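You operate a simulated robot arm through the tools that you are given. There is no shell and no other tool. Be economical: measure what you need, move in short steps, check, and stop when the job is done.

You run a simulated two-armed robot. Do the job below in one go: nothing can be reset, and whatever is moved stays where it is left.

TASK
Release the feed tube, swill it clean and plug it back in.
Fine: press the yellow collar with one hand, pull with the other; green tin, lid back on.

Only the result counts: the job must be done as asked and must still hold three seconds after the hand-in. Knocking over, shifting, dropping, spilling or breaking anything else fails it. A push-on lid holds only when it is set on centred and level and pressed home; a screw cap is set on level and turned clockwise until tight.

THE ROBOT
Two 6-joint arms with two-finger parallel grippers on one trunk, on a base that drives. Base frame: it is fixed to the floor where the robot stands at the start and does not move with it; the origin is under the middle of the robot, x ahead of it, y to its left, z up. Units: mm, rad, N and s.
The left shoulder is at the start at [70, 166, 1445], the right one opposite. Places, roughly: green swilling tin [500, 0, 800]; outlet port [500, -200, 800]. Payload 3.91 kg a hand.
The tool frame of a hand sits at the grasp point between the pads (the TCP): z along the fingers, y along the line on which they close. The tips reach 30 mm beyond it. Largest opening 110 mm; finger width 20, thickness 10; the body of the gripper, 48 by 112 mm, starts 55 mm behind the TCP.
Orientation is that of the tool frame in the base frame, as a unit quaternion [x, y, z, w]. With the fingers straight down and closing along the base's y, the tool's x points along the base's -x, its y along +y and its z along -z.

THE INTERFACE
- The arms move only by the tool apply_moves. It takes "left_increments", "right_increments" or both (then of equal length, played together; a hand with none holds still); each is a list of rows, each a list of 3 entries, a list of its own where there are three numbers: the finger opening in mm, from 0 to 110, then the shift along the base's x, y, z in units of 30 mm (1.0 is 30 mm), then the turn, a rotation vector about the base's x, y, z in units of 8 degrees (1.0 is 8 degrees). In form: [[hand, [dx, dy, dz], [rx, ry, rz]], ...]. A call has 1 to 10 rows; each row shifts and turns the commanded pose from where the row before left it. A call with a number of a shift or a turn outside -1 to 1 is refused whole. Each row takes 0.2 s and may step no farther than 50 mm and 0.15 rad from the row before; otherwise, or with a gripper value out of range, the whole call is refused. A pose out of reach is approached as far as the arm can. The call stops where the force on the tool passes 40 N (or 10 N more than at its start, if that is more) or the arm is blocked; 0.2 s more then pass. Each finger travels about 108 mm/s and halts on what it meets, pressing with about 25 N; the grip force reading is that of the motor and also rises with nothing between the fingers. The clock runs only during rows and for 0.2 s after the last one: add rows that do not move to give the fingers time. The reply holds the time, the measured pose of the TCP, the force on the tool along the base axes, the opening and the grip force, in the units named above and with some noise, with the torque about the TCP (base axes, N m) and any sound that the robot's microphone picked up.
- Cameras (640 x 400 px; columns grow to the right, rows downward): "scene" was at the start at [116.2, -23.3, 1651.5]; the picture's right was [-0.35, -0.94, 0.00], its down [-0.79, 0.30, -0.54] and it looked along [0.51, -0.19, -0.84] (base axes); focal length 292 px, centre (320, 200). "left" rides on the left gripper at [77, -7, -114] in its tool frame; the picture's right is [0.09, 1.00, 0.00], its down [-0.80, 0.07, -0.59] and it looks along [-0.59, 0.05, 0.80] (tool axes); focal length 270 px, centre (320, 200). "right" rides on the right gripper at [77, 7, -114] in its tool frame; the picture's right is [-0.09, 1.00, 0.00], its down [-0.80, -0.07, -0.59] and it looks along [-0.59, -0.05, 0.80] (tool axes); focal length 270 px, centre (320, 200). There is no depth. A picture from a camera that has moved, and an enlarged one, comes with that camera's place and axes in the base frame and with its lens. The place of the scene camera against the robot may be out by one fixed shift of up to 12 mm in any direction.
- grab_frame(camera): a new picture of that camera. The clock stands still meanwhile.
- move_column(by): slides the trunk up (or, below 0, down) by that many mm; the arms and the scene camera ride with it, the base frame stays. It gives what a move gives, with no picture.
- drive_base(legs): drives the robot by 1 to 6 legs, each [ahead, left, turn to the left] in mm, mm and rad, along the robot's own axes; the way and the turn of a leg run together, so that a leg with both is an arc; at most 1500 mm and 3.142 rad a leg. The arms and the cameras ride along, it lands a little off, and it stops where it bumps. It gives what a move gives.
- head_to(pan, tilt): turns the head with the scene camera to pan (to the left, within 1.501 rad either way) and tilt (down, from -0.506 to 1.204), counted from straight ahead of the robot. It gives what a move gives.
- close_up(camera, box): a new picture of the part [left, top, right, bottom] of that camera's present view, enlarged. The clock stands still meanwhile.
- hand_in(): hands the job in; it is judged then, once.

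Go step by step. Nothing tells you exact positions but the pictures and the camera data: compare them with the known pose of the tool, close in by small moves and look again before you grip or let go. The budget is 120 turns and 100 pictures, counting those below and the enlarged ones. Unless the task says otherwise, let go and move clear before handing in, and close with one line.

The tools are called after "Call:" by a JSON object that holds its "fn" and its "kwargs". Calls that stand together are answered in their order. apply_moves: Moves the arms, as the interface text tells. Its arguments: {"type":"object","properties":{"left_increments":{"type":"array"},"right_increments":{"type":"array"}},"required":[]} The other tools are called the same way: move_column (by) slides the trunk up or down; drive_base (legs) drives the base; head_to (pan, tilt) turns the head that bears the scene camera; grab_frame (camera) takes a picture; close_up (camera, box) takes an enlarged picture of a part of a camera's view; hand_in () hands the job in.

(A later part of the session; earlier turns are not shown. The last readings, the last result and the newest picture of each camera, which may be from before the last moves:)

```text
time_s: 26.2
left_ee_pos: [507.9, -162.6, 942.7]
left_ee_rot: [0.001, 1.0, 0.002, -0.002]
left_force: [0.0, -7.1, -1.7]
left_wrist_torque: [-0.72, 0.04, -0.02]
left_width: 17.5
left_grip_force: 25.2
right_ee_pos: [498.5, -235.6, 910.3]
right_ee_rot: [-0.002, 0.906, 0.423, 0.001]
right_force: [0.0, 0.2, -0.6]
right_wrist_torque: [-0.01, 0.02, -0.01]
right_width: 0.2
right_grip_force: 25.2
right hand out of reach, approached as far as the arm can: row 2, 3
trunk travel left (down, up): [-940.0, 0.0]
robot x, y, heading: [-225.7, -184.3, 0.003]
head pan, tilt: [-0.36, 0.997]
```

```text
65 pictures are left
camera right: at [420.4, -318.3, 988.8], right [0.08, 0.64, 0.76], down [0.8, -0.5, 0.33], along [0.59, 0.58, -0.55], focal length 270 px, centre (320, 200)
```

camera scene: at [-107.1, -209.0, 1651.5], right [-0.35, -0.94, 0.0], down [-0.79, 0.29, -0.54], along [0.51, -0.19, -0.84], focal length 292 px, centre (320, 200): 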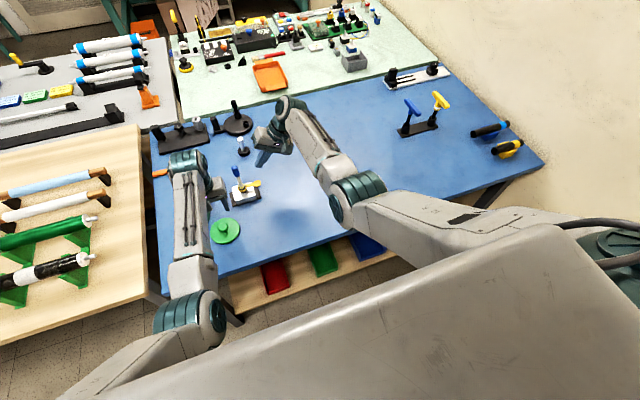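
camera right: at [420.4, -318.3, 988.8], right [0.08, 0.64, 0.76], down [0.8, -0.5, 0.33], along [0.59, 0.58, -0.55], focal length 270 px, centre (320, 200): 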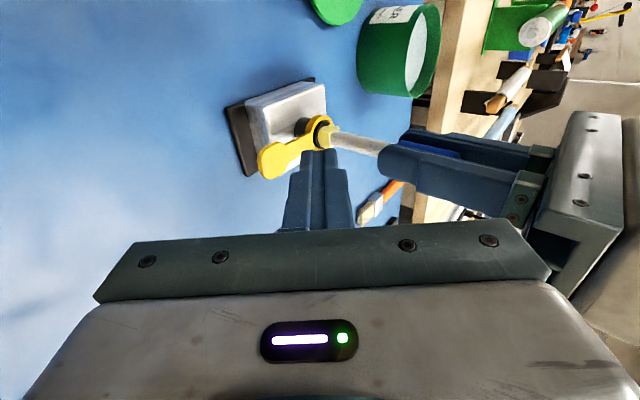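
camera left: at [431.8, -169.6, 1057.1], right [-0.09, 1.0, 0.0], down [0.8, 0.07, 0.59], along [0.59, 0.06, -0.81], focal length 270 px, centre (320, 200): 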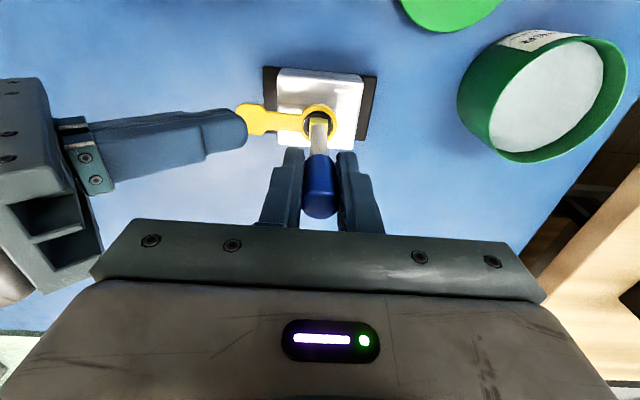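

The right hand runs out of reach here. I'll release and raise the left hand, drive forward 45 mm, then come back.

Call:
{"fn": "apply_moves", "kwargs": {"left_increments": [[50, [0, 0, 0], [0, 0, 0]], [50, [0, 0, 0], [0, 0, 0]], [50, [0, 0, 0.7], [0, 0, 0]], [50, [0, 0, 0.7], [0, 0, 0]], [50, [0, 0, 0.6], [0, 0, 0]]], "right_increments": [[0, [0, -0.3, 0.7], [0, 0, 0]], [0, [0, -0.3, 0.7], [0, 0, 0]], [0, [0, 0, 0], [0, 0, 0]], [0, [0, 0, 0], [0, 0, 0]], [0, [0, 0, 0], [0, 0, 0]]]}}

Call:
{"fn": "drive_base", "kwargs": {"legs": [[45, 0, 0]]}}

```text
time_s: 27.4
left_ee_pos: [507.4, -159.8, 1002.2]
left_ee_rot: [0.0, 1.0, 0.002, -0.001]
left_force: [0.0, -0.2, -0.5]
left_wrist_torque: [0.0, -0.04, -0.04]
left_width: 50.0
left_grip_force: 0.1
right_ee_pos: [517.1, -252.1, 940.5]
right_ee_rot: [-0.003, 0.906, 0.424, 0.0]
right_force: [0.4, 0.0, -0.5]
right_wrist_torque: [-0.02, -0.01, 0.0]
right_width: 0.0
right_grip_force: 25.5
right hand out of reach, approached as far as the arm can: row 1, 2
trunk travel left (down, up): [-940.0, 0.0]
robot x, y, heading: [-224.3, -184.4, -0.003]
head pan, tilt: [-0.36, 0.997]
```

```text
time_s: 28.3
left_ee_pos: [545.7, -158.5, 1009.6]
left_ee_rot: [0.0, 1.0, 0.003, 0.003]
left_force: [-1.6, -1.0, -0.7]
left_wrist_torque: [0.02, -0.11, -0.02]
left_width: 50.2
left_grip_force: 0.2
right_ee_pos: [554.7, -251.0, 947.2]
right_ee_rot: [-0.004, 0.906, 0.423, 0.003]
right_force: [-1.2, 0.5, 1.4]
right_wrist_torque: [-0.01, -0.03, -0.05]
right_width: 0.0
right_grip_force: 24.7
trunk travel left (down, up): [-940.0, 0.0]
robot x, y, heading: [-173.6, -189.5, 0.002]
head pan, tilt: [-0.36, 0.997]
```

Call:
{"fn": "apply_moves", "kwargs": {"left_increments": [[50, [-0.65, -0.05, 0], [0, 0, 0]], [50, [-0.65, -0.05, 0], [0, 0, 0]], [50, [0, 0, 0], [0, 0, 0]]], "right_increments": [[0, [-0.7, 0.2, -0.3], [0, 0, 0]], [0, [-0.7, 0.2, -0.5], [0, 0, 0]], [0, [0, 0, 0], [0, 0, 0]]]}}

Call:
{"fn": "grab_frame", "kwargs": {"camera": "left"}}

Call:
{"fn": "grab_frame", "kwargs": {"camera": "right"}}

```text
time_s: 29.1
left_ee_pos: [516.5, -165.1, 1000.4]
left_ee_rot: [0.0, 1.0, 0.004, -0.002]
left_force: [0.5, -0.3, -0.2]
left_wrist_torque: [0.04, 0.03, 0.01]
left_width: 50.1
left_grip_force: 0.1
right_ee_pos: [542.1, -238.2, 906.2]
right_ee_rot: [-0.002, 0.906, 0.424, 0.001]
right_force: [0.1, 0.3, 0.1]
right_wrist_torque: [0.02, -0.01, 0.01]
right_width: 0.0
right_grip_force: 25.6
right hand out of reach, approached as far as the arm can: row 1, 2
trunk travel left (down, up): [-940.0, 0.0]
robot x, y, heading: [-174.8, -186.8, 0.005]
head pan, tilt: [-0.36, 0.997]
```

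```text
64 pictures are left
camera left: at [439.4, -171.5, 1116.1], right [-0.09, 1.0, 0.0], down [0.8, 0.07, 0.59], along [0.59, 0.06, -0.81], focal length 270 px, centre (320, 200)
```

left: 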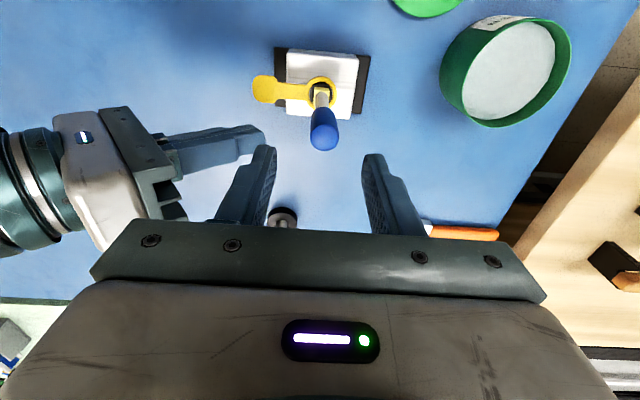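

```text
63 pictures are left
camera right: at [462.6, -320.8, 984.3], right [0.08, 0.64, 0.76], down [0.8, -0.5, 0.33], along [0.59, 0.59, -0.55], focal length 270 px, centre (320, 200)
```

right: 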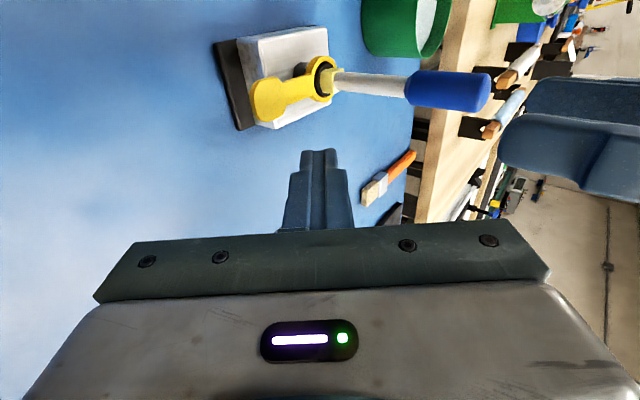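

The steep tilt seems to be what limits the right hand. I'll reduce it to about 30° and bring the hand to the paddle's x.

Call:
{"fn": "apply_moves", "kwargs": {"right_increments": [[0, [0, 0, 0.3], [-0.9, 0, 0]], [0, [0, 0, 0], [-0.8, 0, 0]], [0, [-0.3, 0.1, 0], [-0.8, 0, 0]], [0, [-0.4, 0, 0], [0, 0, 0]], [0, [-0.4, 0, 0], [0, 0, 0]], [0, [0, 0, 0], [0, 0, 0]]], "left_increments": [[50, [-0.2, 0.05, 0], [0, 0, 0]], [50, [0, 0, 0], [0, 0, 0]], [50, [0, 0, 0], [0, 0, 0]], [50, [0, 0, 0], [0, 0, 0]], [50, [0, 0, 0], [0, 0, 0]], [50, [0, 0, 0], [0, 0, 0]]]}}

Call:
{"fn": "grab_frame", "kwargs": {"camera": "right"}}

```text
time_s: 30.5
left_ee_pos: [509.6, -161.3, 1000.6]
left_ee_rot: [0.0, 1.0, 0.002, -0.002]
left_force: [-0.5, 0.6, -0.8]
left_wrist_torque: [-0.01, 0.0, -0.01]
left_width: 50.2
left_grip_force: 0.0
right_ee_pos: [551.1, -228.9, 887.7]
right_ee_rot: [-0.002, 0.966, 0.259, 0.0]
right_force: [-0.5, -0.7, 0.2]
right_wrist_torque: [-0.02, 0.0, 0.01]
right_width: 0.1
right_grip_force: 24.7
right hand out of reach, approached as far as the arm can: row 1, 2, 3, 4, 5
trunk travel left (down, up): [-940.0, 0.0]
robot x, y, heading: [-176.6, -186.0, 0.004]
head pan, tilt: [-0.36, 0.997]
```

```text
62 pictures are left
camera right: at [472.3, -281.0, 990.9], right [0.08, 0.86, 0.5], down [0.8, -0.36, 0.48], along [0.59, 0.36, -0.72], focal length 270 px, centre (320, 200)
```

right: 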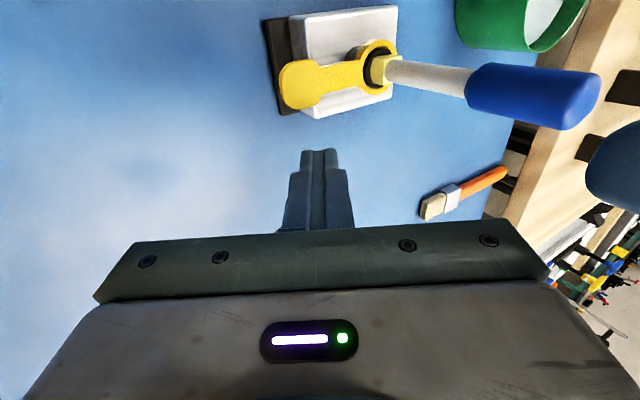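

Moving forward made it worse, so this is an inner limit of the tilted wrist. I'll raise the right hand clear, drive back 80 mm and try again from farther out.

Call:
{"fn": "apply_moves", "kwargs": {"right_increments": [[0, [0.5, -0.3, 0.8], [0, 0, 0]], [0, [0.5, -0.3, 0.8], [0, 0, 0]], [0, [0.3, -0.3, 0.8], [0, 0, 0]], [0, [0, 0, 0], [0, 0, 0]]]}}

Call:
{"fn": "drive_base", "kwargs": {"legs": [[-80, 0, 0]]}}

```text
time_s: 31.5
left_ee_pos: [508.3, -162.5, 1001.3]
left_ee_rot: [0.0, 1.0, 0.004, -0.001]
left_force: [-0.4, 0.3, -0.9]
left_wrist_torque: [-0.01, 0.03, -0.01]
left_width: 50.2
left_grip_force: 0.1
right_ee_pos: [590.5, -254.7, 959.2]
right_ee_rot: [-0.003, 0.966, 0.259, -0.001]
right_force: [0.5, 0.4, -0.4]
right_wrist_torque: [-0.01, 0.03, 0.03]
right_width: 0.0
right_grip_force: 25.1
trunk travel left (down, up): [-940.0, 0.0]
robot x, y, heading: [-177.7, -182.6, 0.006]
head pan, tilt: [-0.36, 0.997]
```

```text
time_s: 32.5
left_ee_pos: [436.3, -161.6, 995.9]
left_ee_rot: [0.0, 1.0, 0.002, -0.005]
left_force: [1.1, -0.2, -0.2]
left_wrist_torque: [-0.01, 0.05, -0.01]
left_width: 50.0
left_grip_force: 0.0
right_ee_pos: [518.4, -255.3, 954.7]
right_ee_rot: [-0.002, 0.966, 0.26, -0.004]
right_force: [0.5, 0.3, -1.0]
right_wrist_torque: [0.02, 0.05, 0.05]
right_width: 0.0
right_grip_force: 24.8
trunk travel left (down, up): [-940.0, 0.0]
robot x, y, heading: [-252.6, -185.0, 0.0]
head pan, tilt: [-0.36, 0.997]
```

Call:
{"fn": "apply_moves", "kwargs": {"left_increments": [[50, [0.8, 0, 0], [0, 0, 0]], [50, [0.8, 0, 0], [0, 0, 0]], [50, [0.8, 0, 0], [0, 0, 0]], [50, [0, 0, 0], [0, 0, 0]]], "right_increments": [[0, [-0.15, 0.3, -0.5], [0.65, 0, 0]], [0, [-0.1, 0.3, -0.5], [0.6, 0, 0]], [0, [0, 0.3, -0.5], [0, 0, 0]], [0, [0, 0, 0], [0, 0, 0]]]}}

Call:
{"fn": "grab_frame", "kwargs": {"camera": "left"}}

Call:
{"fn": "grab_frame", "kwargs": {"camera": "right"}}

```text
time_s: 33.5
left_ee_pos: [500.7, -163.2, 1002.2]
left_ee_rot: [0.0, 1.0, 0.003, 0.0]
left_force: [-0.6, 0.1, 0.0]
left_wrist_torque: [0.02, 0.01, -0.02]
left_width: 50.0
left_grip_force: 0.1
right_ee_pos: [482.6, -233.1, 923.0]
right_ee_rot: [-0.002, 0.94, 0.342, 0.0]
right_force: [0.1, 0.4, 0.7]
right_wrist_torque: [-0.02, 0.01, 0.02]
right_width: 0.0
right_grip_force: 25.0
right hand out of reach, approached as far as the arm can: row 1, 2
trunk travel left (down, up): [-940.0, 0.0]
robot x, y, heading: [-255.2, -185.9, 0.003]
head pan, tilt: [-0.36, 0.997]
```

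```text
61 pictures are left
camera left: at [423.7, -171.1, 1117.4], right [-0.09, 1.0, 0.0], down [0.8, 0.07, 0.59], along [0.59, 0.06, -0.8], focal length 270 px, centre (320, 200)
```

left: 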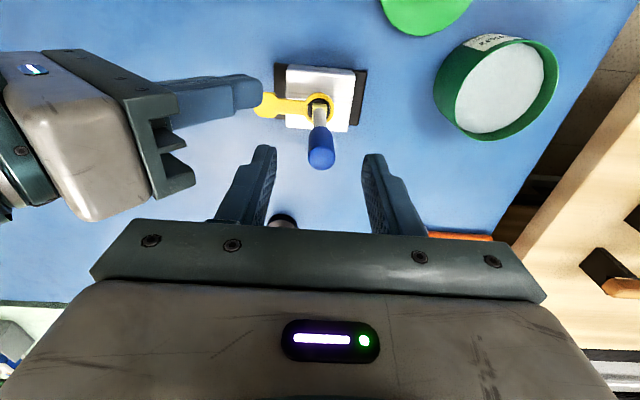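

```text
60 pictures are left
camera right: at [403.8, -301.5, 1014.7], right [0.08, 0.76, 0.64], down [0.8, -0.43, 0.41], along [0.59, 0.48, -0.65], focal length 270 px, centre (320, 200)
```

right: 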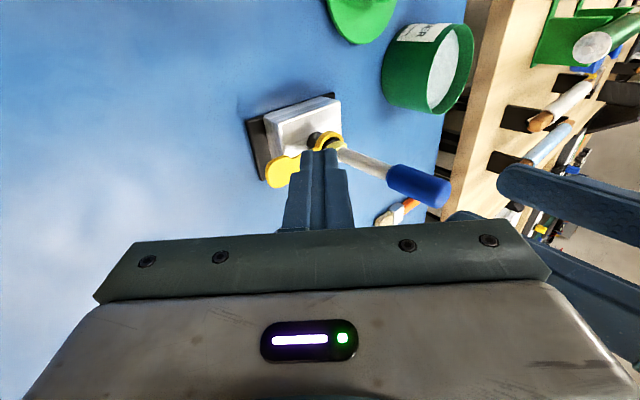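

Both limits are close together with the big tilt, so a base position near x = -220 and a 35° tilt should suit. I'll drive forward 35 mm and set that up.

Call:
{"fn": "drive_base", "kwargs": {"legs": [[35, 0, 0]]}}

Call:
{"fn": "apply_moves", "kwargs": {"left_increments": [[50, [-0.5, 0, 0], [0, 0, 0]], [50, [-0.4, 0, 0], [0, 0, 0]], [50, [0, 0, 0], [0, 0, 0]], [50, [0, 0, 0], [0, 0, 0]]], "right_increments": [[0, [0, 0, 0], [-0.6, 0, 0]], [0, [0, 0, -0.2], [0, 0, 0]], [0, [0, 0, -0.2], [0, 0, 0]], [0, [0, 0, 0], [0, 0, 0]]]}}

```text
time_s: 34.4
left_ee_pos: [530.3, -164.7, 1006.4]
left_ee_rot: [0.001, 1.0, 0.002, 0.003]
left_force: [-0.3, 0.5, 1.1]
left_wrist_torque: [0.03, -0.05, 0.0]
left_width: 50.1
left_grip_force: 0.1
right_ee_pos: [513.1, -234.0, 928.8]
right_ee_rot: [-0.003, 0.939, 0.343, 0.002]
right_force: [-0.3, 0.8, -0.2]
right_wrist_torque: [-0.02, -0.01, -0.01]
right_width: 0.0
right_grip_force: 25.1
trunk travel left (down, up): [-940.0, 0.0]
robot x, y, heading: [-221.2, -184.6, 0.002]
head pan, tilt: [-0.36, 0.997]
```

```text
time_s: 35.4
left_ee_pos: [512.1, -164.2, 1001.6]
left_ee_rot: [0.001, 1.0, 0.003, -0.002]
left_force: [1.1, 0.2, -0.2]
left_wrist_torque: [0.0, -0.01, 0.0]
left_width: 49.9
left_grip_force: 0.2
right_ee_pos: [517.2, -236.9, 908.5]
right_ee_rot: [-0.001, 0.953, 0.303, -0.002]
right_force: [0.0, -0.3, 0.4]
right_wrist_torque: [0.0, 0.0, 0.02]
right_width: 0.0
right_grip_force: 25.3
right hand out of reach, approached as far as the arm can: row 1, 3
trunk travel left (down, up): [-940.0, 0.0]
robot x, y, heading: [-222.2, -189.0, 0.007]
head pan, tilt: [-0.36, 0.997]
```

Call:
{"fn": "apply_moves", "kwargs": {"right_increments": [[0, [-0.15, 0.15, 0], [0, 0, 0]], [0, [-0.15, 0.15, 0], [0, 0, 0]], [0, [0, 0, 0], [0, 0, 0]]]}}

```text
time_s: 36.2
left_ee_pos: [511.4, -164.3, 1002.8]
left_ee_rot: [0.001, 1.0, 0.003, -0.001]
left_force: [-0.6, -0.1, -0.4]
left_wrist_torque: [-0.01, -0.02, 0.0]
left_width: 50.1
left_grip_force: 0.1
right_ee_pos: [508.5, -227.9, 911.7]
right_ee_rot: [-0.002, 0.953, 0.304, -0.001]
right_force: [0.7, 1.0, -0.6]
right_wrist_torque: [0.0, -0.04, 0.01]
right_width: 0.0
right_grip_force: 24.7
trunk travel left (down, up): [-940.0, 0.0]
robot x, y, heading: [-220.0, -184.7, 0.004]
head pan, tilt: [-0.36, 0.997]
```

That works: the right hand is poised above the paddle. Now the left goes down and grips the handle.

Call:
{"fn": "apply_moves", "kwargs": {"left_increments": [[50, [-0.1, 0.05, -0.7], [0, 0, 0]], [50, [0, 0, -0.7], [0, 0, 0]], [50, [0, 0, -0.6], [0, 0, 0]], [20, [0, 0, 0], [0, 0, 0]], [5, [0, 0, 0], [0, 0, 0]], [5, [0, 0, 0], [0, 0, 0]]]}}

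Call:
{"fn": "grab_frame", "kwargs": {"camera": "left"}}

Call:
{"fn": "grab_frame", "kwargs": {"camera": "right"}}

```text
time_s: 37.6
left_ee_pos: [509.7, -163.5, 941.6]
left_ee_rot: [0.001, 1.0, 0.004, 0.0]
left_force: [0.6, 2.2, 2.8]
left_wrist_torque: [-0.87, -0.06, 0.16]
left_width: 17.2
left_grip_force: 24.6
right_ee_pos: [507.4, -227.5, 910.6]
right_ee_rot: [-0.001, 0.953, 0.303, -0.001]
right_force: [-1.0, -4.5, -4.2]
right_wrist_torque: [0.44, 0.03, -0.11]
right_width: 0.0
right_grip_force: 25.1
trunk travel left (down, up): [-940.0, 0.0]
robot x, y, heading: [-220.6, -186.1, 0.005]
head pan, tilt: [-0.36, 0.997]
```

```text
59 pictures are left
camera left: at [432.8, -171.2, 1056.2], right [-0.09, 1.0, 0.01], down [0.8, 0.07, 0.59], along [0.59, 0.06, -0.81], focal length 270 px, centre (320, 200)
```

left: 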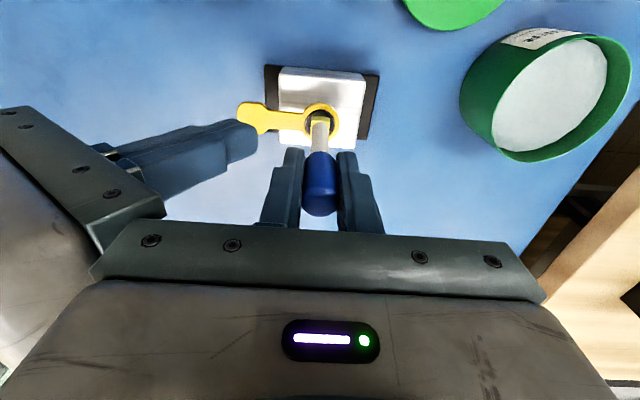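

```text
58 pictures are left
camera right: at [429.0, -288.5, 1008.0], right [0.09, 0.81, 0.58], down [0.8, -0.4, 0.44], along [0.59, 0.42, -0.69], focal length 270 px, centre (320, 200)
```

right: 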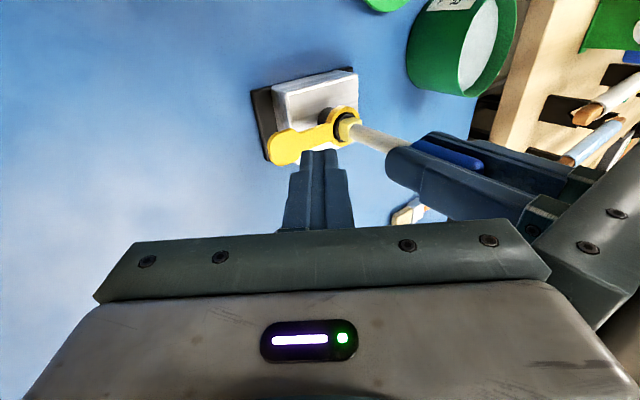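

The gripper bodies are just touching at this height. I'll back the right hand off in -y, lower it and come back in, where the tilt gives clearance.

Call:
{"fn": "apply_moves", "kwargs": {"right_increments": [[0, [0, -0.5, 0], [0, 0, 0]], [0, [0, 0, -0.5], [0, 0, 0]], [0, [0, 0.3, -0.25], [0, 0, 0]], [0, [0, 0.2, 0], [0, 0, 0]], [0, [0, 0, 0], [0, 0, 0]]]}}

Call:
{"fn": "grab_frame", "kwargs": {"camera": "right"}}

Call:
{"fn": "grab_frame", "kwargs": {"camera": "left"}}

```text
time_s: 38.8
left_ee_pos: [508.9, -162.8, 941.7]
left_ee_rot: [0.001, 1.0, 0.002, -0.002]
left_force: [3.4, -1.7, 1.2]
left_wrist_torque: [-0.26, -0.23, 0.03]
left_width: 17.5
left_grip_force: 24.9
right_ee_pos: [504.0, -227.3, 890.5]
right_ee_rot: [-0.002, 0.953, 0.304, -0.001]
right_force: [0.3, 0.3, 0.4]
right_wrist_torque: [0.0, -0.01, 0.0]
right_width: 0.0
right_grip_force: 25.0
trunk travel left (down, up): [-940.0, 0.0]
robot x, y, heading: [-220.7, -184.2, 0.003]
head pan, tilt: [-0.36, 0.997]
```

```text
57 pictures are left
camera right: at [425.6, -288.6, 987.4], right [0.08, 0.81, 0.58], down [0.8, -0.4, 0.44], along [0.59, 0.42, -0.69], focal length 270 px, centre (320, 200)
```

right: 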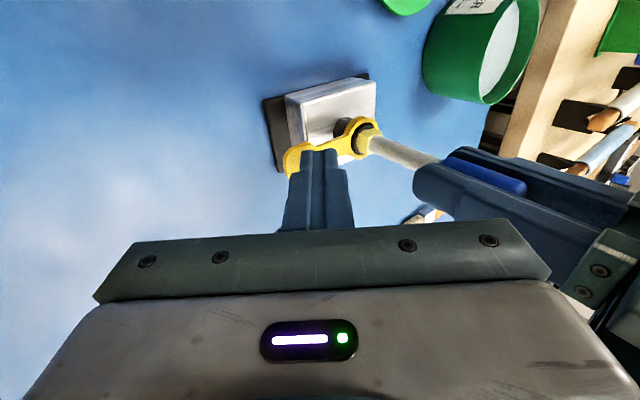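

```text
56 pictures are left
camera left: at [432.6, -171.1, 1056.1], right [-0.09, 1.0, 0.01], down [0.8, 0.07, 0.59], along [0.59, 0.06, -0.81], focal length 270 px, centre (320, 200)
```

left: 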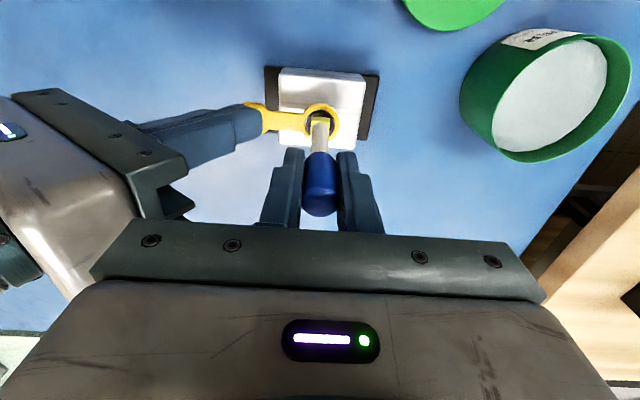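

Clear now, and the fingertips are over the paddle. I'll press down in small steps.

Call:
{"fn": "apply_moves", "kwargs": {"right_increments": [[0, [0.1, 0, -0.1], [0, 0, 0]], [0, [0, 0, -0.1], [0, 0, 0]], [0, [0, 0, -0.1], [0, 0, 0]], [0, [0, 0, 0], [0, 0, 0]]]}}

```text
time_s: 39.8
left_ee_pos: [508.6, -162.6, 941.9]
left_ee_rot: [0.001, 1.0, 0.003, -0.002]
left_force: [1.9, -2.2, 0.7]
left_wrist_torque: [-0.22, -0.18, -0.02]
left_width: 17.5
left_grip_force: 24.4
right_ee_pos: [500.4, -228.8, 885.7]
right_ee_rot: [-0.002, 0.953, 0.303, 0.0]
right_force: [-0.5, -0.4, 0.0]
right_wrist_torque: [0.02, 0.03, -0.01]
right_width: 0.2
right_grip_force: 24.7
right hand out of reach, approached as far as the arm can: row 1, 3
trunk travel left (down, up): [-940.0, 0.0]
robot x, y, heading: [-220.6, -184.4, 0.004]
head pan, tilt: [-0.36, 0.997]
```

The right arm is at its reach limit low down. I'll release the tube, raise both hands and lower the trunk by 60 mm, which gives more room at this height.

Call:
{"fn": "apply_moves", "kwargs": {"left_increments": [[50, [0, 0, 0], [0, 0, 0]], [50, [0, 0, 0], [0, 0, 0]], [50, [0, 0, 0.8], [0, 0, 0]], [50, [0, 0, 0.8], [0, 0, 0]], [50, [0, 0, 0.7], [0, 0, 0]], [50, [0, 0, 0], [0, 0, 0]]], "right_increments": [[0, [0.15, -0.5, 0.2], [0, 0, 0]], [0, [0.1, -0.5, 0.4], [0, 0, 0]], [0, [0, 0, 0.7], [0, 0, 0]], [0, [0, 0, 0.7], [0, 0, 0]], [0, [0, 0, 0.4], [0, 0, 0]], [0, [0, 0, 0], [0, 0, 0]]]}}

Call:
{"fn": "move_column", "kwargs": {"by": -60}}

```text
time_s: 41.2
left_ee_pos: [506.5, -162.2, 1009.7]
left_ee_rot: [0.0, 1.0, 0.002, -0.002]
left_force: [-0.9, -0.4, 0.6]
left_wrist_torque: [0.02, -0.03, -0.02]
left_width: 50.3
left_grip_force: 0.2
right_ee_pos: [534.7, -257.9, 945.0]
right_ee_rot: [-0.002, 0.953, 0.303, -0.002]
right_force: [0.1, -0.3, -0.1]
right_wrist_torque: [0.0, -0.03, -0.02]
right_width: 0.2
right_grip_force: 24.9
right hand out of reach, approached as far as the arm can: row 2, 3, 4, 5
trunk travel left (down, up): [-940.0, 0.0]
robot x, y, heading: [-218.5, -185.2, 0.002]
head pan, tilt: [-0.36, 0.997]
```

```text
time_s: 42.2
left_ee_pos: [506.4, -162.3, 950.9]
left_ee_rot: [0.001, 1.0, 0.002, -0.001]
left_force: [0.2, 0.4, 0.1]
left_wrist_torque: [-0.04, -0.02, -0.03]
left_width: 50.2
left_grip_force: 0.1
right_ee_pos: [535.4, -258.5, 882.8]
right_ee_rot: [-0.002, 0.953, 0.303, -0.002]
right_force: [-1.1, -0.1, -0.4]
right_wrist_torque: [0.01, 0.06, -0.02]
right_width: 0.2
right_grip_force: 24.8
trunk travel left (down, up): [-880.0, 60.0]
robot x, y, heading: [-225.4, -183.9, 0.005]
head pan, tilt: [-0.36, 0.997]
```

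The stuck surface looks like a wrist singularity, and a lower trunk should flatten the forearm and avoid it. I'll raise both hands and lower the trunk another 60 mm.

Call:
{"fn": "apply_moves", "kwargs": {"left_increments": [[50, [0, 0, 0.7], [0, 0, 0]], [50, [0, 0, 0.7], [0, 0, 0]], [50, [0, 0, 0.7], [0, 0, 0]], [50, [0, 0, 0.7], [0, 0, 0]], [50, [0, 0, 0], [0, 0, 0]]], "right_increments": [[0, [0.3, -0.3, 0.7], [-0.6, 0, 0]], [0, [0.3, -0.3, 0.7], [-0.6, 0, 0]], [0, [0, 0, 0.7], [-0.6, 0, 0]], [0, [0, 0, 0.7], [0, 0, 0]], [0, [0, 0, 0], [0, 0, 0]]]}}

Call:
{"fn": "move_column", "kwargs": {"by": -60}}

```text
time_s: 43.4
left_ee_pos: [507.3, -163.4, 1034.1]
left_ee_rot: [0.001, 1.0, 0.002, -0.002]
left_force: [-0.3, -1.0, 0.5]
left_wrist_torque: [0.03, 0.04, -0.05]
left_width: 50.1
left_grip_force: 0.1
right_ee_pos: [573.4, -274.1, 960.4]
right_ee_rot: [-0.003, 0.984, 0.181, -0.003]
right_force: [-0.8, -0.1, -0.8]
right_wrist_torque: [-0.02, 0.03, 0.01]
right_width: 0.1
right_grip_force: 25.2
right hand out of reach, approached as far as the arm can: row 1, 3, 4
trunk travel left (down, up): [-880.0, 60.0]
robot x, y, heading: [-220.6, -183.5, 0.004]
head pan, tilt: [-0.36, 0.997]
```

```text
time_s: 44.4
left_ee_pos: [507.2, -163.4, 974.2]
left_ee_rot: [0.001, 1.0, 0.002, 0.0]
left_force: [-0.5, -0.2, -0.5]
left_wrist_torque: [-0.03, -0.03, -0.03]
left_width: 50.1
left_grip_force: 0.0
right_ee_pos: [573.1, -273.7, 900.5]
right_ee_rot: [-0.002, 0.983, 0.182, -0.003]
right_force: [-0.4, -0.5, -0.6]
right_wrist_torque: [0.02, -0.03, -0.02]
right_width: 0.0
right_grip_force: 24.7
trunk travel left (down, up): [-820.0, 120.0]
robot x, y, heading: [-222.2, -185.4, 0.006]
head pan, tilt: [-0.36, 0.997]
```

Call:
{"fn": "apply_moves", "kwargs": {"right_increments": [[0, [-0.7, 0.2, 0], [0, 0, 0]], [0, [-0.7, 0.2, 0], [0, 0, 0]], [0, [-0.7, 0.2, 0], [0, 0, 0]], [0, [0, 0, 0], [0, 0, 0]]]}}

Call:
{"fn": "grab_frame", "kwargs": {"camera": "scene"}}

```text
time_s: 45.4
left_ee_pos: [506.1, -163.2, 973.2]
left_ee_rot: [0.001, 1.0, 0.003, -0.002]
left_force: [-0.6, -0.1, 0.2]
left_wrist_torque: [0.04, 0.03, 0.0]
left_width: 49.9
left_grip_force: 0.1
right_ee_pos: [564.7, -247.4, 883.3]
right_ee_rot: [-0.004, 0.983, 0.181, -0.003]
right_force: [0.2, -0.2, 0.4]
right_wrist_torque: [0.02, 0.0, -0.02]
right_width: 0.0
right_grip_force: 25.5
right hand out of reach, approached as far as the arm can: row 1, 2, 3
trunk travel left (down, up): [-820.0, 120.0]
robot x, y, heading: [-222.4, -186.1, 0.003]
head pan, tilt: [-0.36, 0.997]
```

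```text
55 pictures are left
camera scene: at [-104.1, -208.8, 1531.5], right [-0.35, -0.94, 0.0], down [-0.79, 0.29, -0.54], along [0.51, -0.19, -0.84], focal length 292 px, centre (320, 200)
```

scene: 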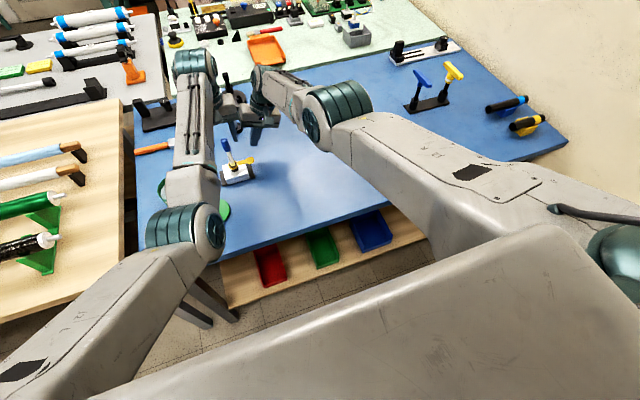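

The arm seems to have slipped into another branch at the tilt. I'll put the trunk back up, straighten the right hand in a comfortable place and re-check its reach.

Call:
{"fn": "move_column", "kwargs": {"by": 120}}

Call:
{"fn": "apply_moves", "kwargs": {"right_increments": [[0, [0.2, -0.6, 0], [-0.9, 0, 0]], [0, [0, -0.8, 0], [-0.9, 0, 0]], [0, [0, -0.8, 0], [-0.8, 0, 0]], [0, [-0.5, -0.8, 0], [0, 0, 0]], [0, [-0.5, -0.3, 0], [0, 0, 0]], [0, [-0.5, 0, 0], [0, 0, 0]], [0, [-0.5, 0, 0], [0, 0, 0]], [0, [0, 0, 0], [0, 0, 0]]]}}

Call:
{"fn": "grab_frame", "kwargs": {"camera": "scene"}}

```text
time_s: 46.9
left_ee_pos: [506.5, -163.0, 1093.1]
left_ee_rot: [0.001, 1.0, 0.003, -0.001]
left_force: [-0.1, -0.2, -0.2]
left_wrist_torque: [0.0, 0.0, 0.0]
left_width: 50.1
left_grip_force: 0.0
right_ee_pos: [564.7, -248.1, 1001.7]
right_ee_rot: [-0.003, 0.983, 0.181, -0.004]
right_force: [0.0, 0.1, -0.9]
right_wrist_torque: [0.0, -0.03, 0.02]
right_width: 0.0
right_grip_force: 25.0
trunk travel left (down, up): [-940.0, 0.0]
robot x, y, heading: [-221.8, -186.8, -0.003]
head pan, tilt: [-0.36, 0.997]
```

```text
time_s: 48.7
left_ee_pos: [506.7, -163.4, 1093.1]
left_ee_rot: [0.001, 1.0, 0.003, -0.001]
left_force: [-0.3, -0.2, -0.5]
left_wrist_torque: [-0.01, -0.03, -0.01]
left_width: 50.1
left_grip_force: 0.0
right_ee_pos: [505.2, -347.5, 1004.5]
right_ee_rot: [-0.002, 1.0, 0.001, -0.004]
right_force: [1.0, 0.1, 0.6]
right_wrist_torque: [-0.01, -0.03, 0.01]
right_width: 0.0
right_grip_force: 24.6
right hand out of reach, approached as far as the arm can: row 1
trunk travel left (down, up): [-940.0, 0.0]
robot x, y, heading: [-221.1, -185.7, 0.005]
head pan, tilt: [-0.36, 0.997]
```

```text
54 pictures are left
camera scene: at [-104.4, -209.1, 1651.5], right [-0.35, -0.94, 0.0], down [-0.79, 0.29, -0.54], along [0.51, -0.19, -0.84], focal length 292 px, centre (320, 200)
```

scene: 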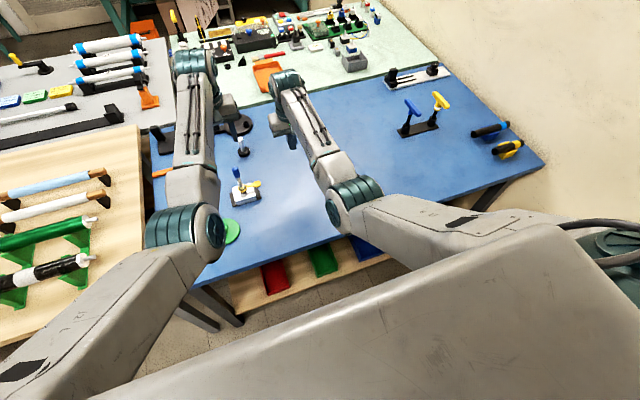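

The right arm is back to normal. I'll yaw it by 90° so its slim side faces the left hand, which needs less tilt.

Call:
{"fn": "apply_moves", "kwargs": {"right_increments": [[0, [0, 0, 0], [0, 0, 0.94]], [0, [0, 0, 0], [0, 0, 0.94]], [0, [0, 0, 0], [0, 0, 0.94]], [0, [0, 0, 0], [0, 0, 0.94]], [0, [0, 0, 0], [0, 0, 0.94]], [0, [0, 0, 0], [0, 0, 0.94]], [0, [0, 0, 0], [0, 0, 0.94]], [0, [0, 0, 0], [0, 0, 0.94]], [0, [0, 0, 0], [0, 0, 0.94]], [0, [0, 0, 0], [0, 0, 0.94]]]}}

Call:
{"fn": "apply_moves", "kwargs": {"right_increments": [[0, [0, 0.5, 0], [0, 0, 0.93]], [0, [0, 0.5, 0], [0, 0, 0.93]], [0, [0, 0.3, 0], [0.8, 0, 0]], [0, [0, 0.3, 0], [0.8, 0, 0]], [0, [0, 0.3, 0], [0.8, 0, 0]], [0, [0, 0.5, -0.5], [0.5, 0, 0]], [0, [0, 0.5, -0.5], [0, 0, 0]], [0, [0, 0, 0], [0, 0, 0]]]}}

Call:
{"fn": "grab_frame", "kwargs": {"camera": "right"}}

```text
time_s: 50.9
left_ee_pos: [507.1, -163.0, 1094.8]
left_ee_rot: [0.0, 1.0, 0.002, -0.002]
left_force: [0.4, 0.2, -0.2]
left_wrist_torque: [0.02, 0.03, 0.01]
left_width: 49.9
left_grip_force: 0.1
right_ee_pos: [507.1, -347.3, 1006.2]
right_ee_rot: [-0.612, 0.791, -0.003, -0.004]
right_force: [-0.1, -0.2, -0.4]
right_wrist_torque: [0.02, 0.0, 0.01]
right_width: 0.0
right_grip_force: 24.8
trunk travel left (down, up): [-940.0, 0.0]
robot x, y, heading: [-217.5, -187.9, 0.005]
head pan, tilt: [-0.36, 0.997]
```

```text
time_s: 52.7
left_ee_pos: [505.9, -163.6, 1093.2]
left_ee_rot: [0.002, 1.0, 0.003, -0.001]
left_force: [-0.6, 0.0, 0.6]
left_wrist_torque: [-0.01, 0.01, 0.0]
left_width: 50.3
left_grip_force: 0.2
right_ee_pos: [504.1, -260.1, 973.6]
right_ee_rot: [0.695, -0.691, -0.141, -0.139]
right_force: [-0.5, 0.3, 0.2]
right_wrist_torque: [-0.05, 0.01, 0.0]
right_width: 0.0
right_grip_force: 24.8
trunk travel left (down, up): [-940.0, 0.0]
robot x, y, heading: [-223.2, -186.2, 0.003]
head pan, tilt: [-0.36, 0.997]
```

```text
53 pictures are left
camera right: at [496.8, -374.6, 1049.5], right [-1.0, 0.08, 0.03], down [0.07, 0.51, 0.86], along [0.05, 0.86, -0.51], focal length 270 px, centre (320, 200)
```

right: 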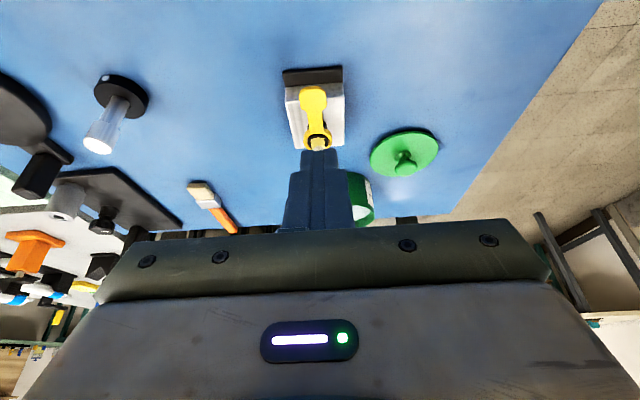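

This pose works with no reach flags. I'll lower the left hand and grip the tube, while the right hand comes in above the paddle.

Call:
{"fn": "apply_moves", "kwargs": {"left_increments": [[50, [0.05, 0.03, -1], [0, 0, 0]], [50, [0, 0, -1], [0, 0, 0]], [50, [0, 0, -1], [0, 0, 0]], [50, [0, 0, -1], [0, 0, 0]], [50, [0, 0, -1], [0, 0, 0]], [20, [0, 0, 0], [0, 0, 0]], [5, [0, 0, 0], [0, 0, 0]], [5, [0, 0, 0], [0, 0, 0]]], "right_increments": [[0, [0.1, 0, -0.5], [0, 0, 0]], [0, [0, 0, -0.5], [0, 0, 0]], [0, [0, 0.2, -0.5], [0, 0, 0]], [0, [0, 0.2, -0.5], [0, 0, 0]], [0, [0, 0.3, 0], [0, 0, 0]], [0, [0, 0.3, 0], [0, 0, 0]], [0, [0, 0.35, -0.1], [0, 0, 0]], [0, [0, 0, 0], [0, 0, 0]]]}}

Call:
{"fn": "grab_frame", "kwargs": {"camera": "left"}}

Call:
{"fn": "grab_frame", "kwargs": {"camera": "right"}}

```text
time_s: 54.7
left_ee_pos: [509.6, -161.2, 944.4]
left_ee_rot: [0.0, 1.0, 0.004, -0.002]
left_force: [0.5, -1.7, 0.4]
left_wrist_torque: [-0.82, 0.05, 0.1]
left_width: 18.0
left_grip_force: 24.7
right_ee_pos: [506.6, -229.4, 910.8]
right_ee_rot: [-0.693, 0.694, 0.136, 0.137]
right_force: [-1.0, -4.2, 0.1]
right_wrist_torque: [0.36, -0.03, -0.06]
right_width: 0.0
right_grip_force: 25.0
trunk travel left (down, up): [-940.0, 0.0]
robot x, y, heading: [-226.7, -184.8, 0.002]
head pan, tilt: [-0.36, 0.997]
stopped in row 8 (right hand): the force on the tool passed its limit (the readings are from after the stop); the commanded pose is now the measured one
```

```text
52 pictures are left
camera left: at [433.1, -169.5, 1059.3], right [-0.09, 1.0, 0.01], down [0.8, 0.07, 0.59], along [0.59, 0.06, -0.81], focal length 270 px, centre (320, 200)
```

left: 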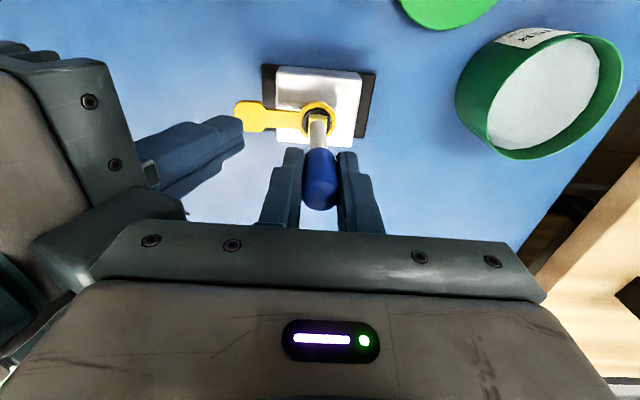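

```text
51 pictures are left
camera right: at [499.8, -344.2, 986.3], right [-1.0, 0.08, 0.03], down [0.07, 0.51, 0.85], along [0.05, 0.85, -0.52], focal length 270 px, centre (320, 200)
```

right: 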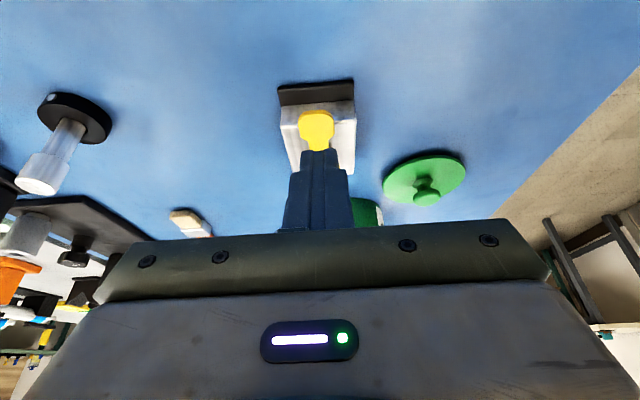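

The bodies touch again. I'll back off, add 8° of tilt, then lower and come in.

Call:
{"fn": "apply_moves", "kwargs": {"right_increments": [[0, [0, -0.6, 0], [0, 0, 0]], [0, [0, 0, 0], [0.9, 0, 0]], [0, [0, 0, -0.3], [0.2, 0, 0]], [0, [0, 0.2, -0.25], [0, 0, 0]], [0, [0, 0.4, 0], [0, 0, 0]], [0, [0, 0, 0], [0, 0, 0]]]}}

Call:
{"fn": "grab_frame", "kwargs": {"camera": "right"}}

Call:
{"fn": "grab_frame", "kwargs": {"camera": "left"}}

```text
time_s: 56.1
left_ee_pos: [508.8, -160.1, 944.0]
left_ee_rot: [0.0, 1.0, 0.005, -0.002]
left_force: [0.9, -6.4, 0.5]
left_wrist_torque: [-0.73, 0.01, -0.01]
left_width: 17.6
left_grip_force: 24.9
right_ee_pos: [510.1, -229.4, 895.0]
right_ee_rot: [0.682, -0.68, -0.191, -0.191]
right_force: [0.0, -0.3, 0.1]
right_wrist_torque: [-0.03, 0.0, -0.01]
right_width: 0.0
right_grip_force: 24.8
trunk travel left (down, up): [-940.0, 0.0]
robot x, y, heading: [-222.4, -183.8, -0.0]
head pan, tilt: [-0.36, 0.997]
```

```text
50 pictures are left
camera right: at [501.1, -354.3, 952.1], right [-1.0, 0.08, 0.04], down [0.07, 0.38, 0.92], along [0.05, 0.92, -0.38], focal length 270 px, centre (320, 200)
```

right: 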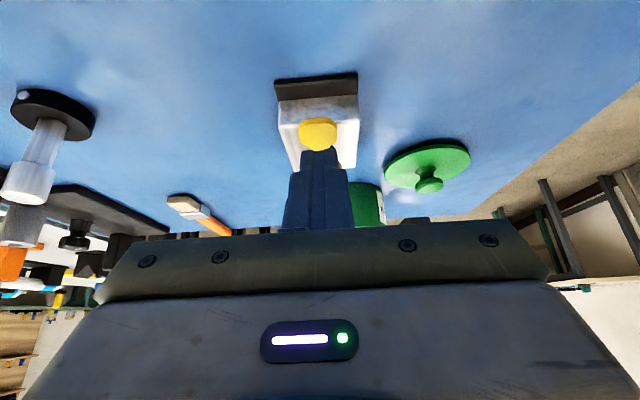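

```text
49 pictures are left
camera left: at [433.1, -169.6, 1059.2], right [-0.09, 1.0, 0.01], down [0.8, 0.07, 0.59], along [0.59, 0.06, -0.81], focal length 270 px, centre (320, 200)
```

left: 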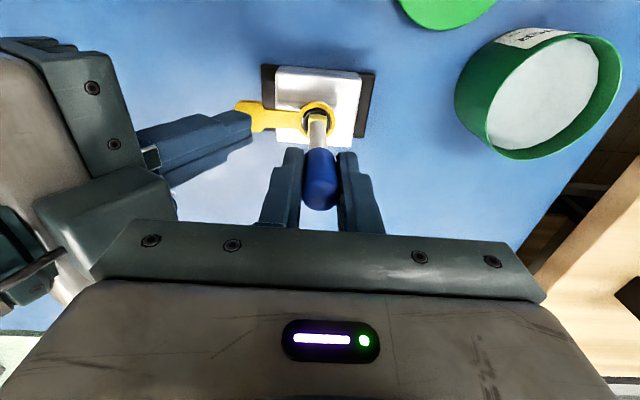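

No contact now. I'll centre the left hand a touch and press the paddle down in small steps.

Call:
{"fn": "apply_moves", "kwargs": {"left_increments": [[5, [0, -0.05, 0], [0, 0, 0]], [5, [0, 0, 0], [0, 0, 0]], [5, [0, 0, 0], [0, 0, 0]], [5, [0, 0, 0], [0, 0, 0]], [5, [0, 0, 0], [0, 0, 0]]], "right_increments": [[0, [-0.05, 0.2, -0.1], [0, 0, 0]], [0, [0, 0.05, -0.13], [0, 0, 0]], [0, [0, 0, -0.1], [0, 0, 0]], [0, [0, 0, -0.1], [0, 0, 0]], [0, [0, 0, 0], [0, 0, 0]]]}}

```text
time_s: 57.3
left_ee_pos: [509.7, -162.4, 944.9]
left_ee_rot: [-0.001, 1.0, 0.006, -0.002]
left_force: [-1.4, -5.2, 1.9]
left_wrist_torque: [-0.58, 0.07, 0.01]
left_width: 17.6
left_grip_force: 24.7
right_ee_pos: [501.8, -224.2, 884.1]
right_ee_rot: [-0.681, 0.681, 0.189, 0.191]
right_force: [-0.3, 0.6, 0.3]
right_wrist_torque: [-0.02, -0.02, -0.03]
right_width: 0.0
right_grip_force: 25.2
right hand out of reach, approached as far as the arm can: row 2
trunk travel left (down, up): [-940.0, 0.0]
robot x, y, heading: [-219.1, -186.3, 0.003]
head pan, tilt: [-0.36, 0.997]
```

Reach runs out again at the outer side, so I'll back off carefully and drive 35 mm closer before trying again.

Call:
{"fn": "apply_moves", "kwargs": {"left_increments": [[50, [0, 0, 0], [0, 0, 0]], [50, [0, 0, 0], [0, 0, 0]], [50, [0, 0, 0.8], [0, 0, 0]], [50, [0, 0, 0.8], [0, 0, 0]], [50, [0, 0, 0.5], [0, 0, 0]], [50, [0, 0, 0], [0, 0, 0]]], "right_increments": [[0, [0, 0, 0.3], [-0.4, 0, 0]], [0, [0, -0.3, 0.3], [-0.4, 0, 0]], [0, [0, -0.3, 0.3], [-0.4, 0, 0]], [0, [0, -0.3, 0.5], [-0.4, 0, 0]], [0, [0, -0.2, 0.5], [0, 0, 0]], [0, [0, 0, 0], [0, 0, 0]]]}}

Call:
{"fn": "drive_base", "kwargs": {"legs": [[35, 0, 0]]}}

```text
time_s: 58.7
left_ee_pos: [510.2, -161.9, 1006.9]
left_ee_rot: [0.0, 1.0, 0.006, -0.002]
left_force: [0.4, 1.3, -0.4]
left_wrist_torque: [0.01, 0.0, 0.0]
left_width: 50.1
left_grip_force: 0.1
right_ee_pos: [502.6, -256.7, 941.3]
right_ee_rot: [0.698, -0.698, -0.113, -0.113]
right_force: [-0.1, -0.8, 0.2]
right_wrist_torque: [0.02, 0.03, -0.02]
right_width: 0.0
right_grip_force: 25.1
trunk travel left (down, up): [-940.0, 0.0]
robot x, y, heading: [-225.5, -186.8, 0.002]
head pan, tilt: [-0.36, 0.997]
```

```text
time_s: 59.5
left_ee_pos: [537.6, -161.9, 1012.3]
left_ee_rot: [0.0, 1.0, 0.004, 0.003]
left_force: [-1.3, 0.2, 1.4]
left_wrist_torque: [0.02, -0.07, 0.02]
left_width: 49.9
left_grip_force: 0.1
right_ee_pos: [532.0, -256.4, 946.4]
right_ee_rot: [0.698, -0.698, -0.11, -0.116]
right_force: [-0.1, 0.7, 0.0]
right_wrist_torque: [-0.01, 0.0, -0.03]
right_width: 0.2
right_grip_force: 25.5
trunk travel left (down, up): [-940.0, 0.0]
robot x, y, heading: [-187.1, -187.8, -0.006]
head pan, tilt: [-0.36, 0.997]
```

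Call:
{"fn": "apply_moves", "kwargs": {"left_increments": [[50, [-0.5, 0, 0], [0, 0, 0]], [50, [-0.5, 0, 0], [0, 0, 0]], [50, [0, 0, 0], [0, 0, 0]], [50, [0, 0, 0], [0, 0, 0]], [50, [0, 0, 0], [0, 0, 0]], [50, [0, 0, 0], [0, 0, 0]]], "right_increments": [[0, [-0.5, 0, -0.3], [0, 0, 0]], [0, [-0.45, 0, -0.5], [0, 0, 0]], [0, [0, 0, -0.6], [0, 0, 0]], [0, [0, 0, 0], [0.8, 0, 0]], [0, [0, 0, 0], [0.8, 0, 0]], [0, [0, 0, 0], [0, 0, 0]]]}}

```text
time_s: 61.0
left_ee_pos: [511.8, -162.3, 1006.6]
left_ee_rot: [0.0, 1.0, 0.004, -0.001]
left_force: [0.0, -0.4, 0.4]
left_wrist_torque: [-0.03, -0.05, 0.02]
left_width: 50.0
left_grip_force: 0.1
right_ee_pos: [508.4, -255.9, 899.1]
right_ee_rot: [0.682, -0.68, -0.189, -0.19]
right_force: [0.0, 0.6, 0.1]
right_wrist_torque: [-0.02, 0.0, 0.02]
right_width: 0.0
right_grip_force: 24.8
trunk travel left (down, up): [-940.0, 0.0]
robot x, y, heading: [-186.2, -184.0, 0.006]
head pan, tilt: [-0.36, 0.997]
```

No flags this time. The left hand goes down and grips, and the right hand moves in over the paddle.

Call:
{"fn": "apply_moves", "kwargs": {"left_increments": [[50, [-0.1, 0, -0.8], [0, 0, 0]], [50, [0, 0, -0.8], [0, 0, 0]], [50, [0, 0, -0.5], [0, 0, 0]], [20, [0, 0, 0], [0, 0, 0]], [5, [0, 0, 0], [0, 0, 0]], [5, [0, 0, 0], [0, 0, 0]]], "right_increments": [[0, [0, 0, -0.1], [0, 0, 0]], [0, [0, 0.2, -0.1], [0, 0, 0]], [0, [0, 0.3, 0], [0, 0, 0]], [0, [0, 0.3, 0], [0, 0, 0]], [0, [0, 0.25, 0], [0, 0, 0]], [0, [0, 0, 0], [0, 0, 0]]]}}

Call:
{"fn": "grab_frame", "kwargs": {"camera": "left"}}

Call:
{"fn": "grab_frame", "kwargs": {"camera": "right"}}

```text
time_s: 62.4
left_ee_pos: [510.8, -162.8, 944.1]
left_ee_rot: [-0.001, 1.0, 0.005, -0.002]
left_force: [0.9, -4.1, -2.6]
left_wrist_torque: [-0.43, -0.13, 0.0]
left_width: 17.5
left_grip_force: 24.8
right_ee_pos: [507.8, -226.7, 892.3]
right_ee_rot: [-0.681, 0.681, 0.189, 0.191]
right_force: [0.6, 0.0, -0.3]
right_wrist_torque: [0.0, 0.02, -0.03]
right_width: 0.0
right_grip_force: 25.3
trunk travel left (down, up): [-940.0, 0.0]
robot x, y, heading: [-182.0, -190.5, -0.003]
head pan, tilt: [-0.36, 0.997]
```

```text
48 pictures are left
camera left: at [434.4, -171.6, 1058.9], right [-0.09, 1.0, 0.01], down [0.8, 0.07, 0.59], along [0.59, 0.06, -0.81], focal length 270 px, centre (320, 200)
```

left: 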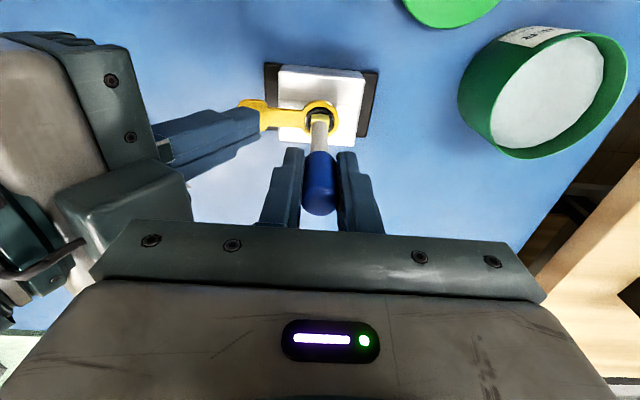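

```text
47 pictures are left
camera right: at [500.3, -351.3, 949.1], right [-1.0, 0.07, 0.04], down [0.07, 0.38, 0.92], along [0.05, 0.92, -0.38], focal length 270 px, centre (320, 200)
```

right: 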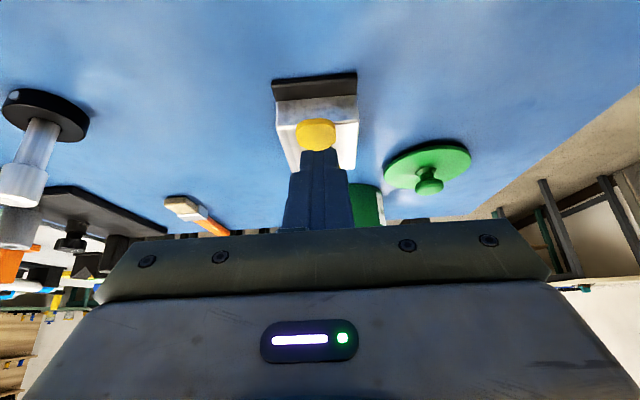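

Call:
{"fn": "apply_moves", "kwargs": {"right_increments": [[0, [0, 0.1, -0.1], [0, 0, 0]], [0, [0, 0.05, -0.1], [0, 0, 0]], [0, [0, 0, -0.1], [0, 0, 0]], [0, [0, 0, -0.1], [0, 0, 0]], [0, [0, 0, 0], [0, 0, 0]]]}}

```text
time_s: 63.5
left_ee_pos: [511.4, -162.6, 943.8]
left_ee_rot: [0.0, 1.0, 0.005, -0.002]
left_force: [0.6, -5.6, -3.1]
left_wrist_torque: [-0.61, -0.08, -0.01]
left_width: 17.7
left_grip_force: 25.2
right_ee_pos: [509.5, -222.0, 880.1]
right_ee_rot: [0.681, -0.68, -0.191, -0.191]
right_force: [-0.2, 0.0, 2.2]
right_wrist_torque: [0.0, 0.0, -0.03]
right_width: 0.1
right_grip_force: 25.1
trunk travel left (down, up): [-940.0, 0.0]
robot x, y, heading: [-186.8, -184.4, 0.003]
head pan, tilt: [-0.36, 0.997]
```

Contact is starting (2 N). I'll press a little further.

Call:
{"fn": "apply_moves", "kwargs": {"right_increments": [[0, [0, 0, -0.07], [0, 0, 0]], [0, [0, 0, -0.07], [0, 0, 0]], [0, [0, 0, -0.07], [0, 0, 0]], [0, [0, 0, 0], [0, 0, 0]]]}}

Call:
{"fn": "close_up", "kwargs": {"camera": "left", "box": [220, 50, 400, 162]}}

```text
time_s: 64.5
left_ee_pos: [510.0, -162.4, 945.8]
left_ee_rot: [0.0, 1.0, 0.005, 0.0]
left_force: [1.4, -3.4, -0.7]
left_wrist_torque: [-0.4, -0.15, -0.02]
left_width: 17.6
left_grip_force: 25.1
right_ee_pos: [509.2, -220.4, 874.4]
right_ee_rot: [0.682, -0.68, -0.189, -0.192]
right_force: [4.0, -1.5, 11.9]
right_wrist_torque: [0.03, -0.14, 0.01]
right_width: 0.0
right_grip_force: 24.9
trunk travel left (down, up): [-940.0, 0.0]
robot x, y, heading: [-187.1, -184.5, 0.005]
head pan, tilt: [-0.36, 0.997]
```

```text
3.56 times, centred on (310, 106) of left
camera zoom: at [433.4, -171.0, 1060.2], right [-0.09, 1.0, 0.01], down [0.8, 0.07, 0.59], along [0.59, 0.06, -0.8], focal length 961 px, centre (356, 534)
```

zoom: 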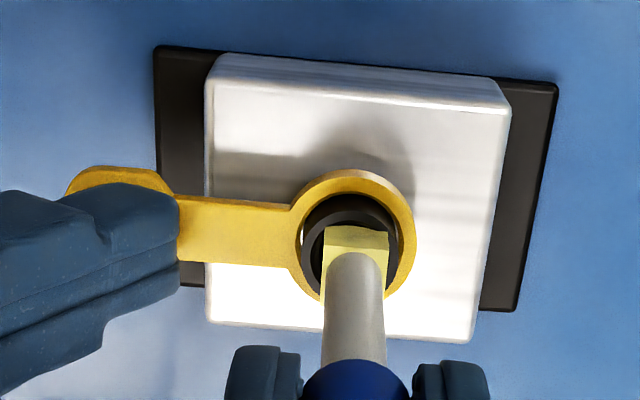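

The collar is moving down. I'll press a bit more and pull gently with the left hand.

Call:
{"fn": "apply_moves", "kwargs": {"left_increments": [[5, [0, 0, 0], [0, 0, 0]], [5, [0, 0, 0], [0, 0, 0]], [5, [0, 0, 0.1], [0, 0, 0]], [5, [0, 0, 0.1], [0, 0, 0]], [5, [0, 0, 0.1], [0, 0, 0]], [5, [0, 0, 0], [0, 0, 0]]], "right_increments": [[0, [0, 0, -0.1], [0, 0, 0]], [0, [0, 0, -0.05], [0, 0, 0]], [0, [0, 0, 0], [0, 0, 0]], [0, [0, 0, 0], [0, 0, 0]], [0, [0, 0, 0], [0, 0, 0]], [0, [0, 0, 0], [0, 0, 0]]]}}

Call:
{"fn": "close_up", "kwargs": {"camera": "left", "box": [220, 50, 400, 162]}}

```text
time_s: 66.0
left_ee_pos: [507.6, -162.6, 953.8]
left_ee_rot: [0.001, 1.0, 0.004, 0.0]
left_force: [4.4, -5.6, -2.0]
left_wrist_torque: [-0.57, -0.56, 0.01]
left_width: 17.8
left_grip_force: 24.6
right_ee_pos: [508.5, -220.5, 873.6]
right_ee_rot: [0.682, -0.68, -0.188, -0.194]
right_force: [6.1, 1.9, 33.8]
right_wrist_torque: [0.29, -0.23, -0.18]
right_width: 0.0
right_grip_force: 24.6
trunk travel left (down, up): [-940.0, 0.0]
robot x, y, heading: [-184.3, -186.1, -0.005]
head pan, tilt: [-0.36, 0.997]
```

```text
3.56 times, centred on (310, 106) of left
camera zoom: at [431.5, -170.6, 1069.0], right [-0.09, 1.0, 0.01], down [0.8, 0.07, 0.59], along [0.59, 0.06, -0.8], focal length 961 px, centre (356, 534)
```

zoom: 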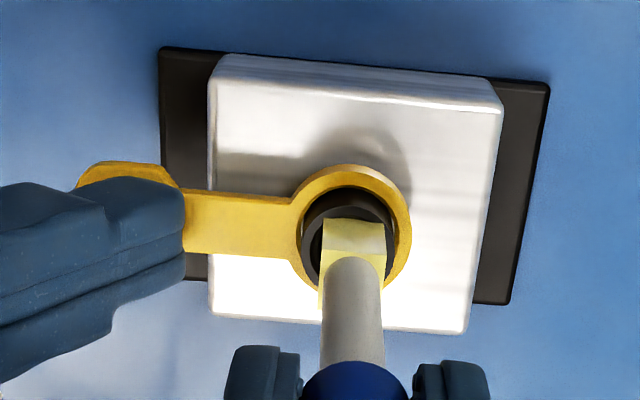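

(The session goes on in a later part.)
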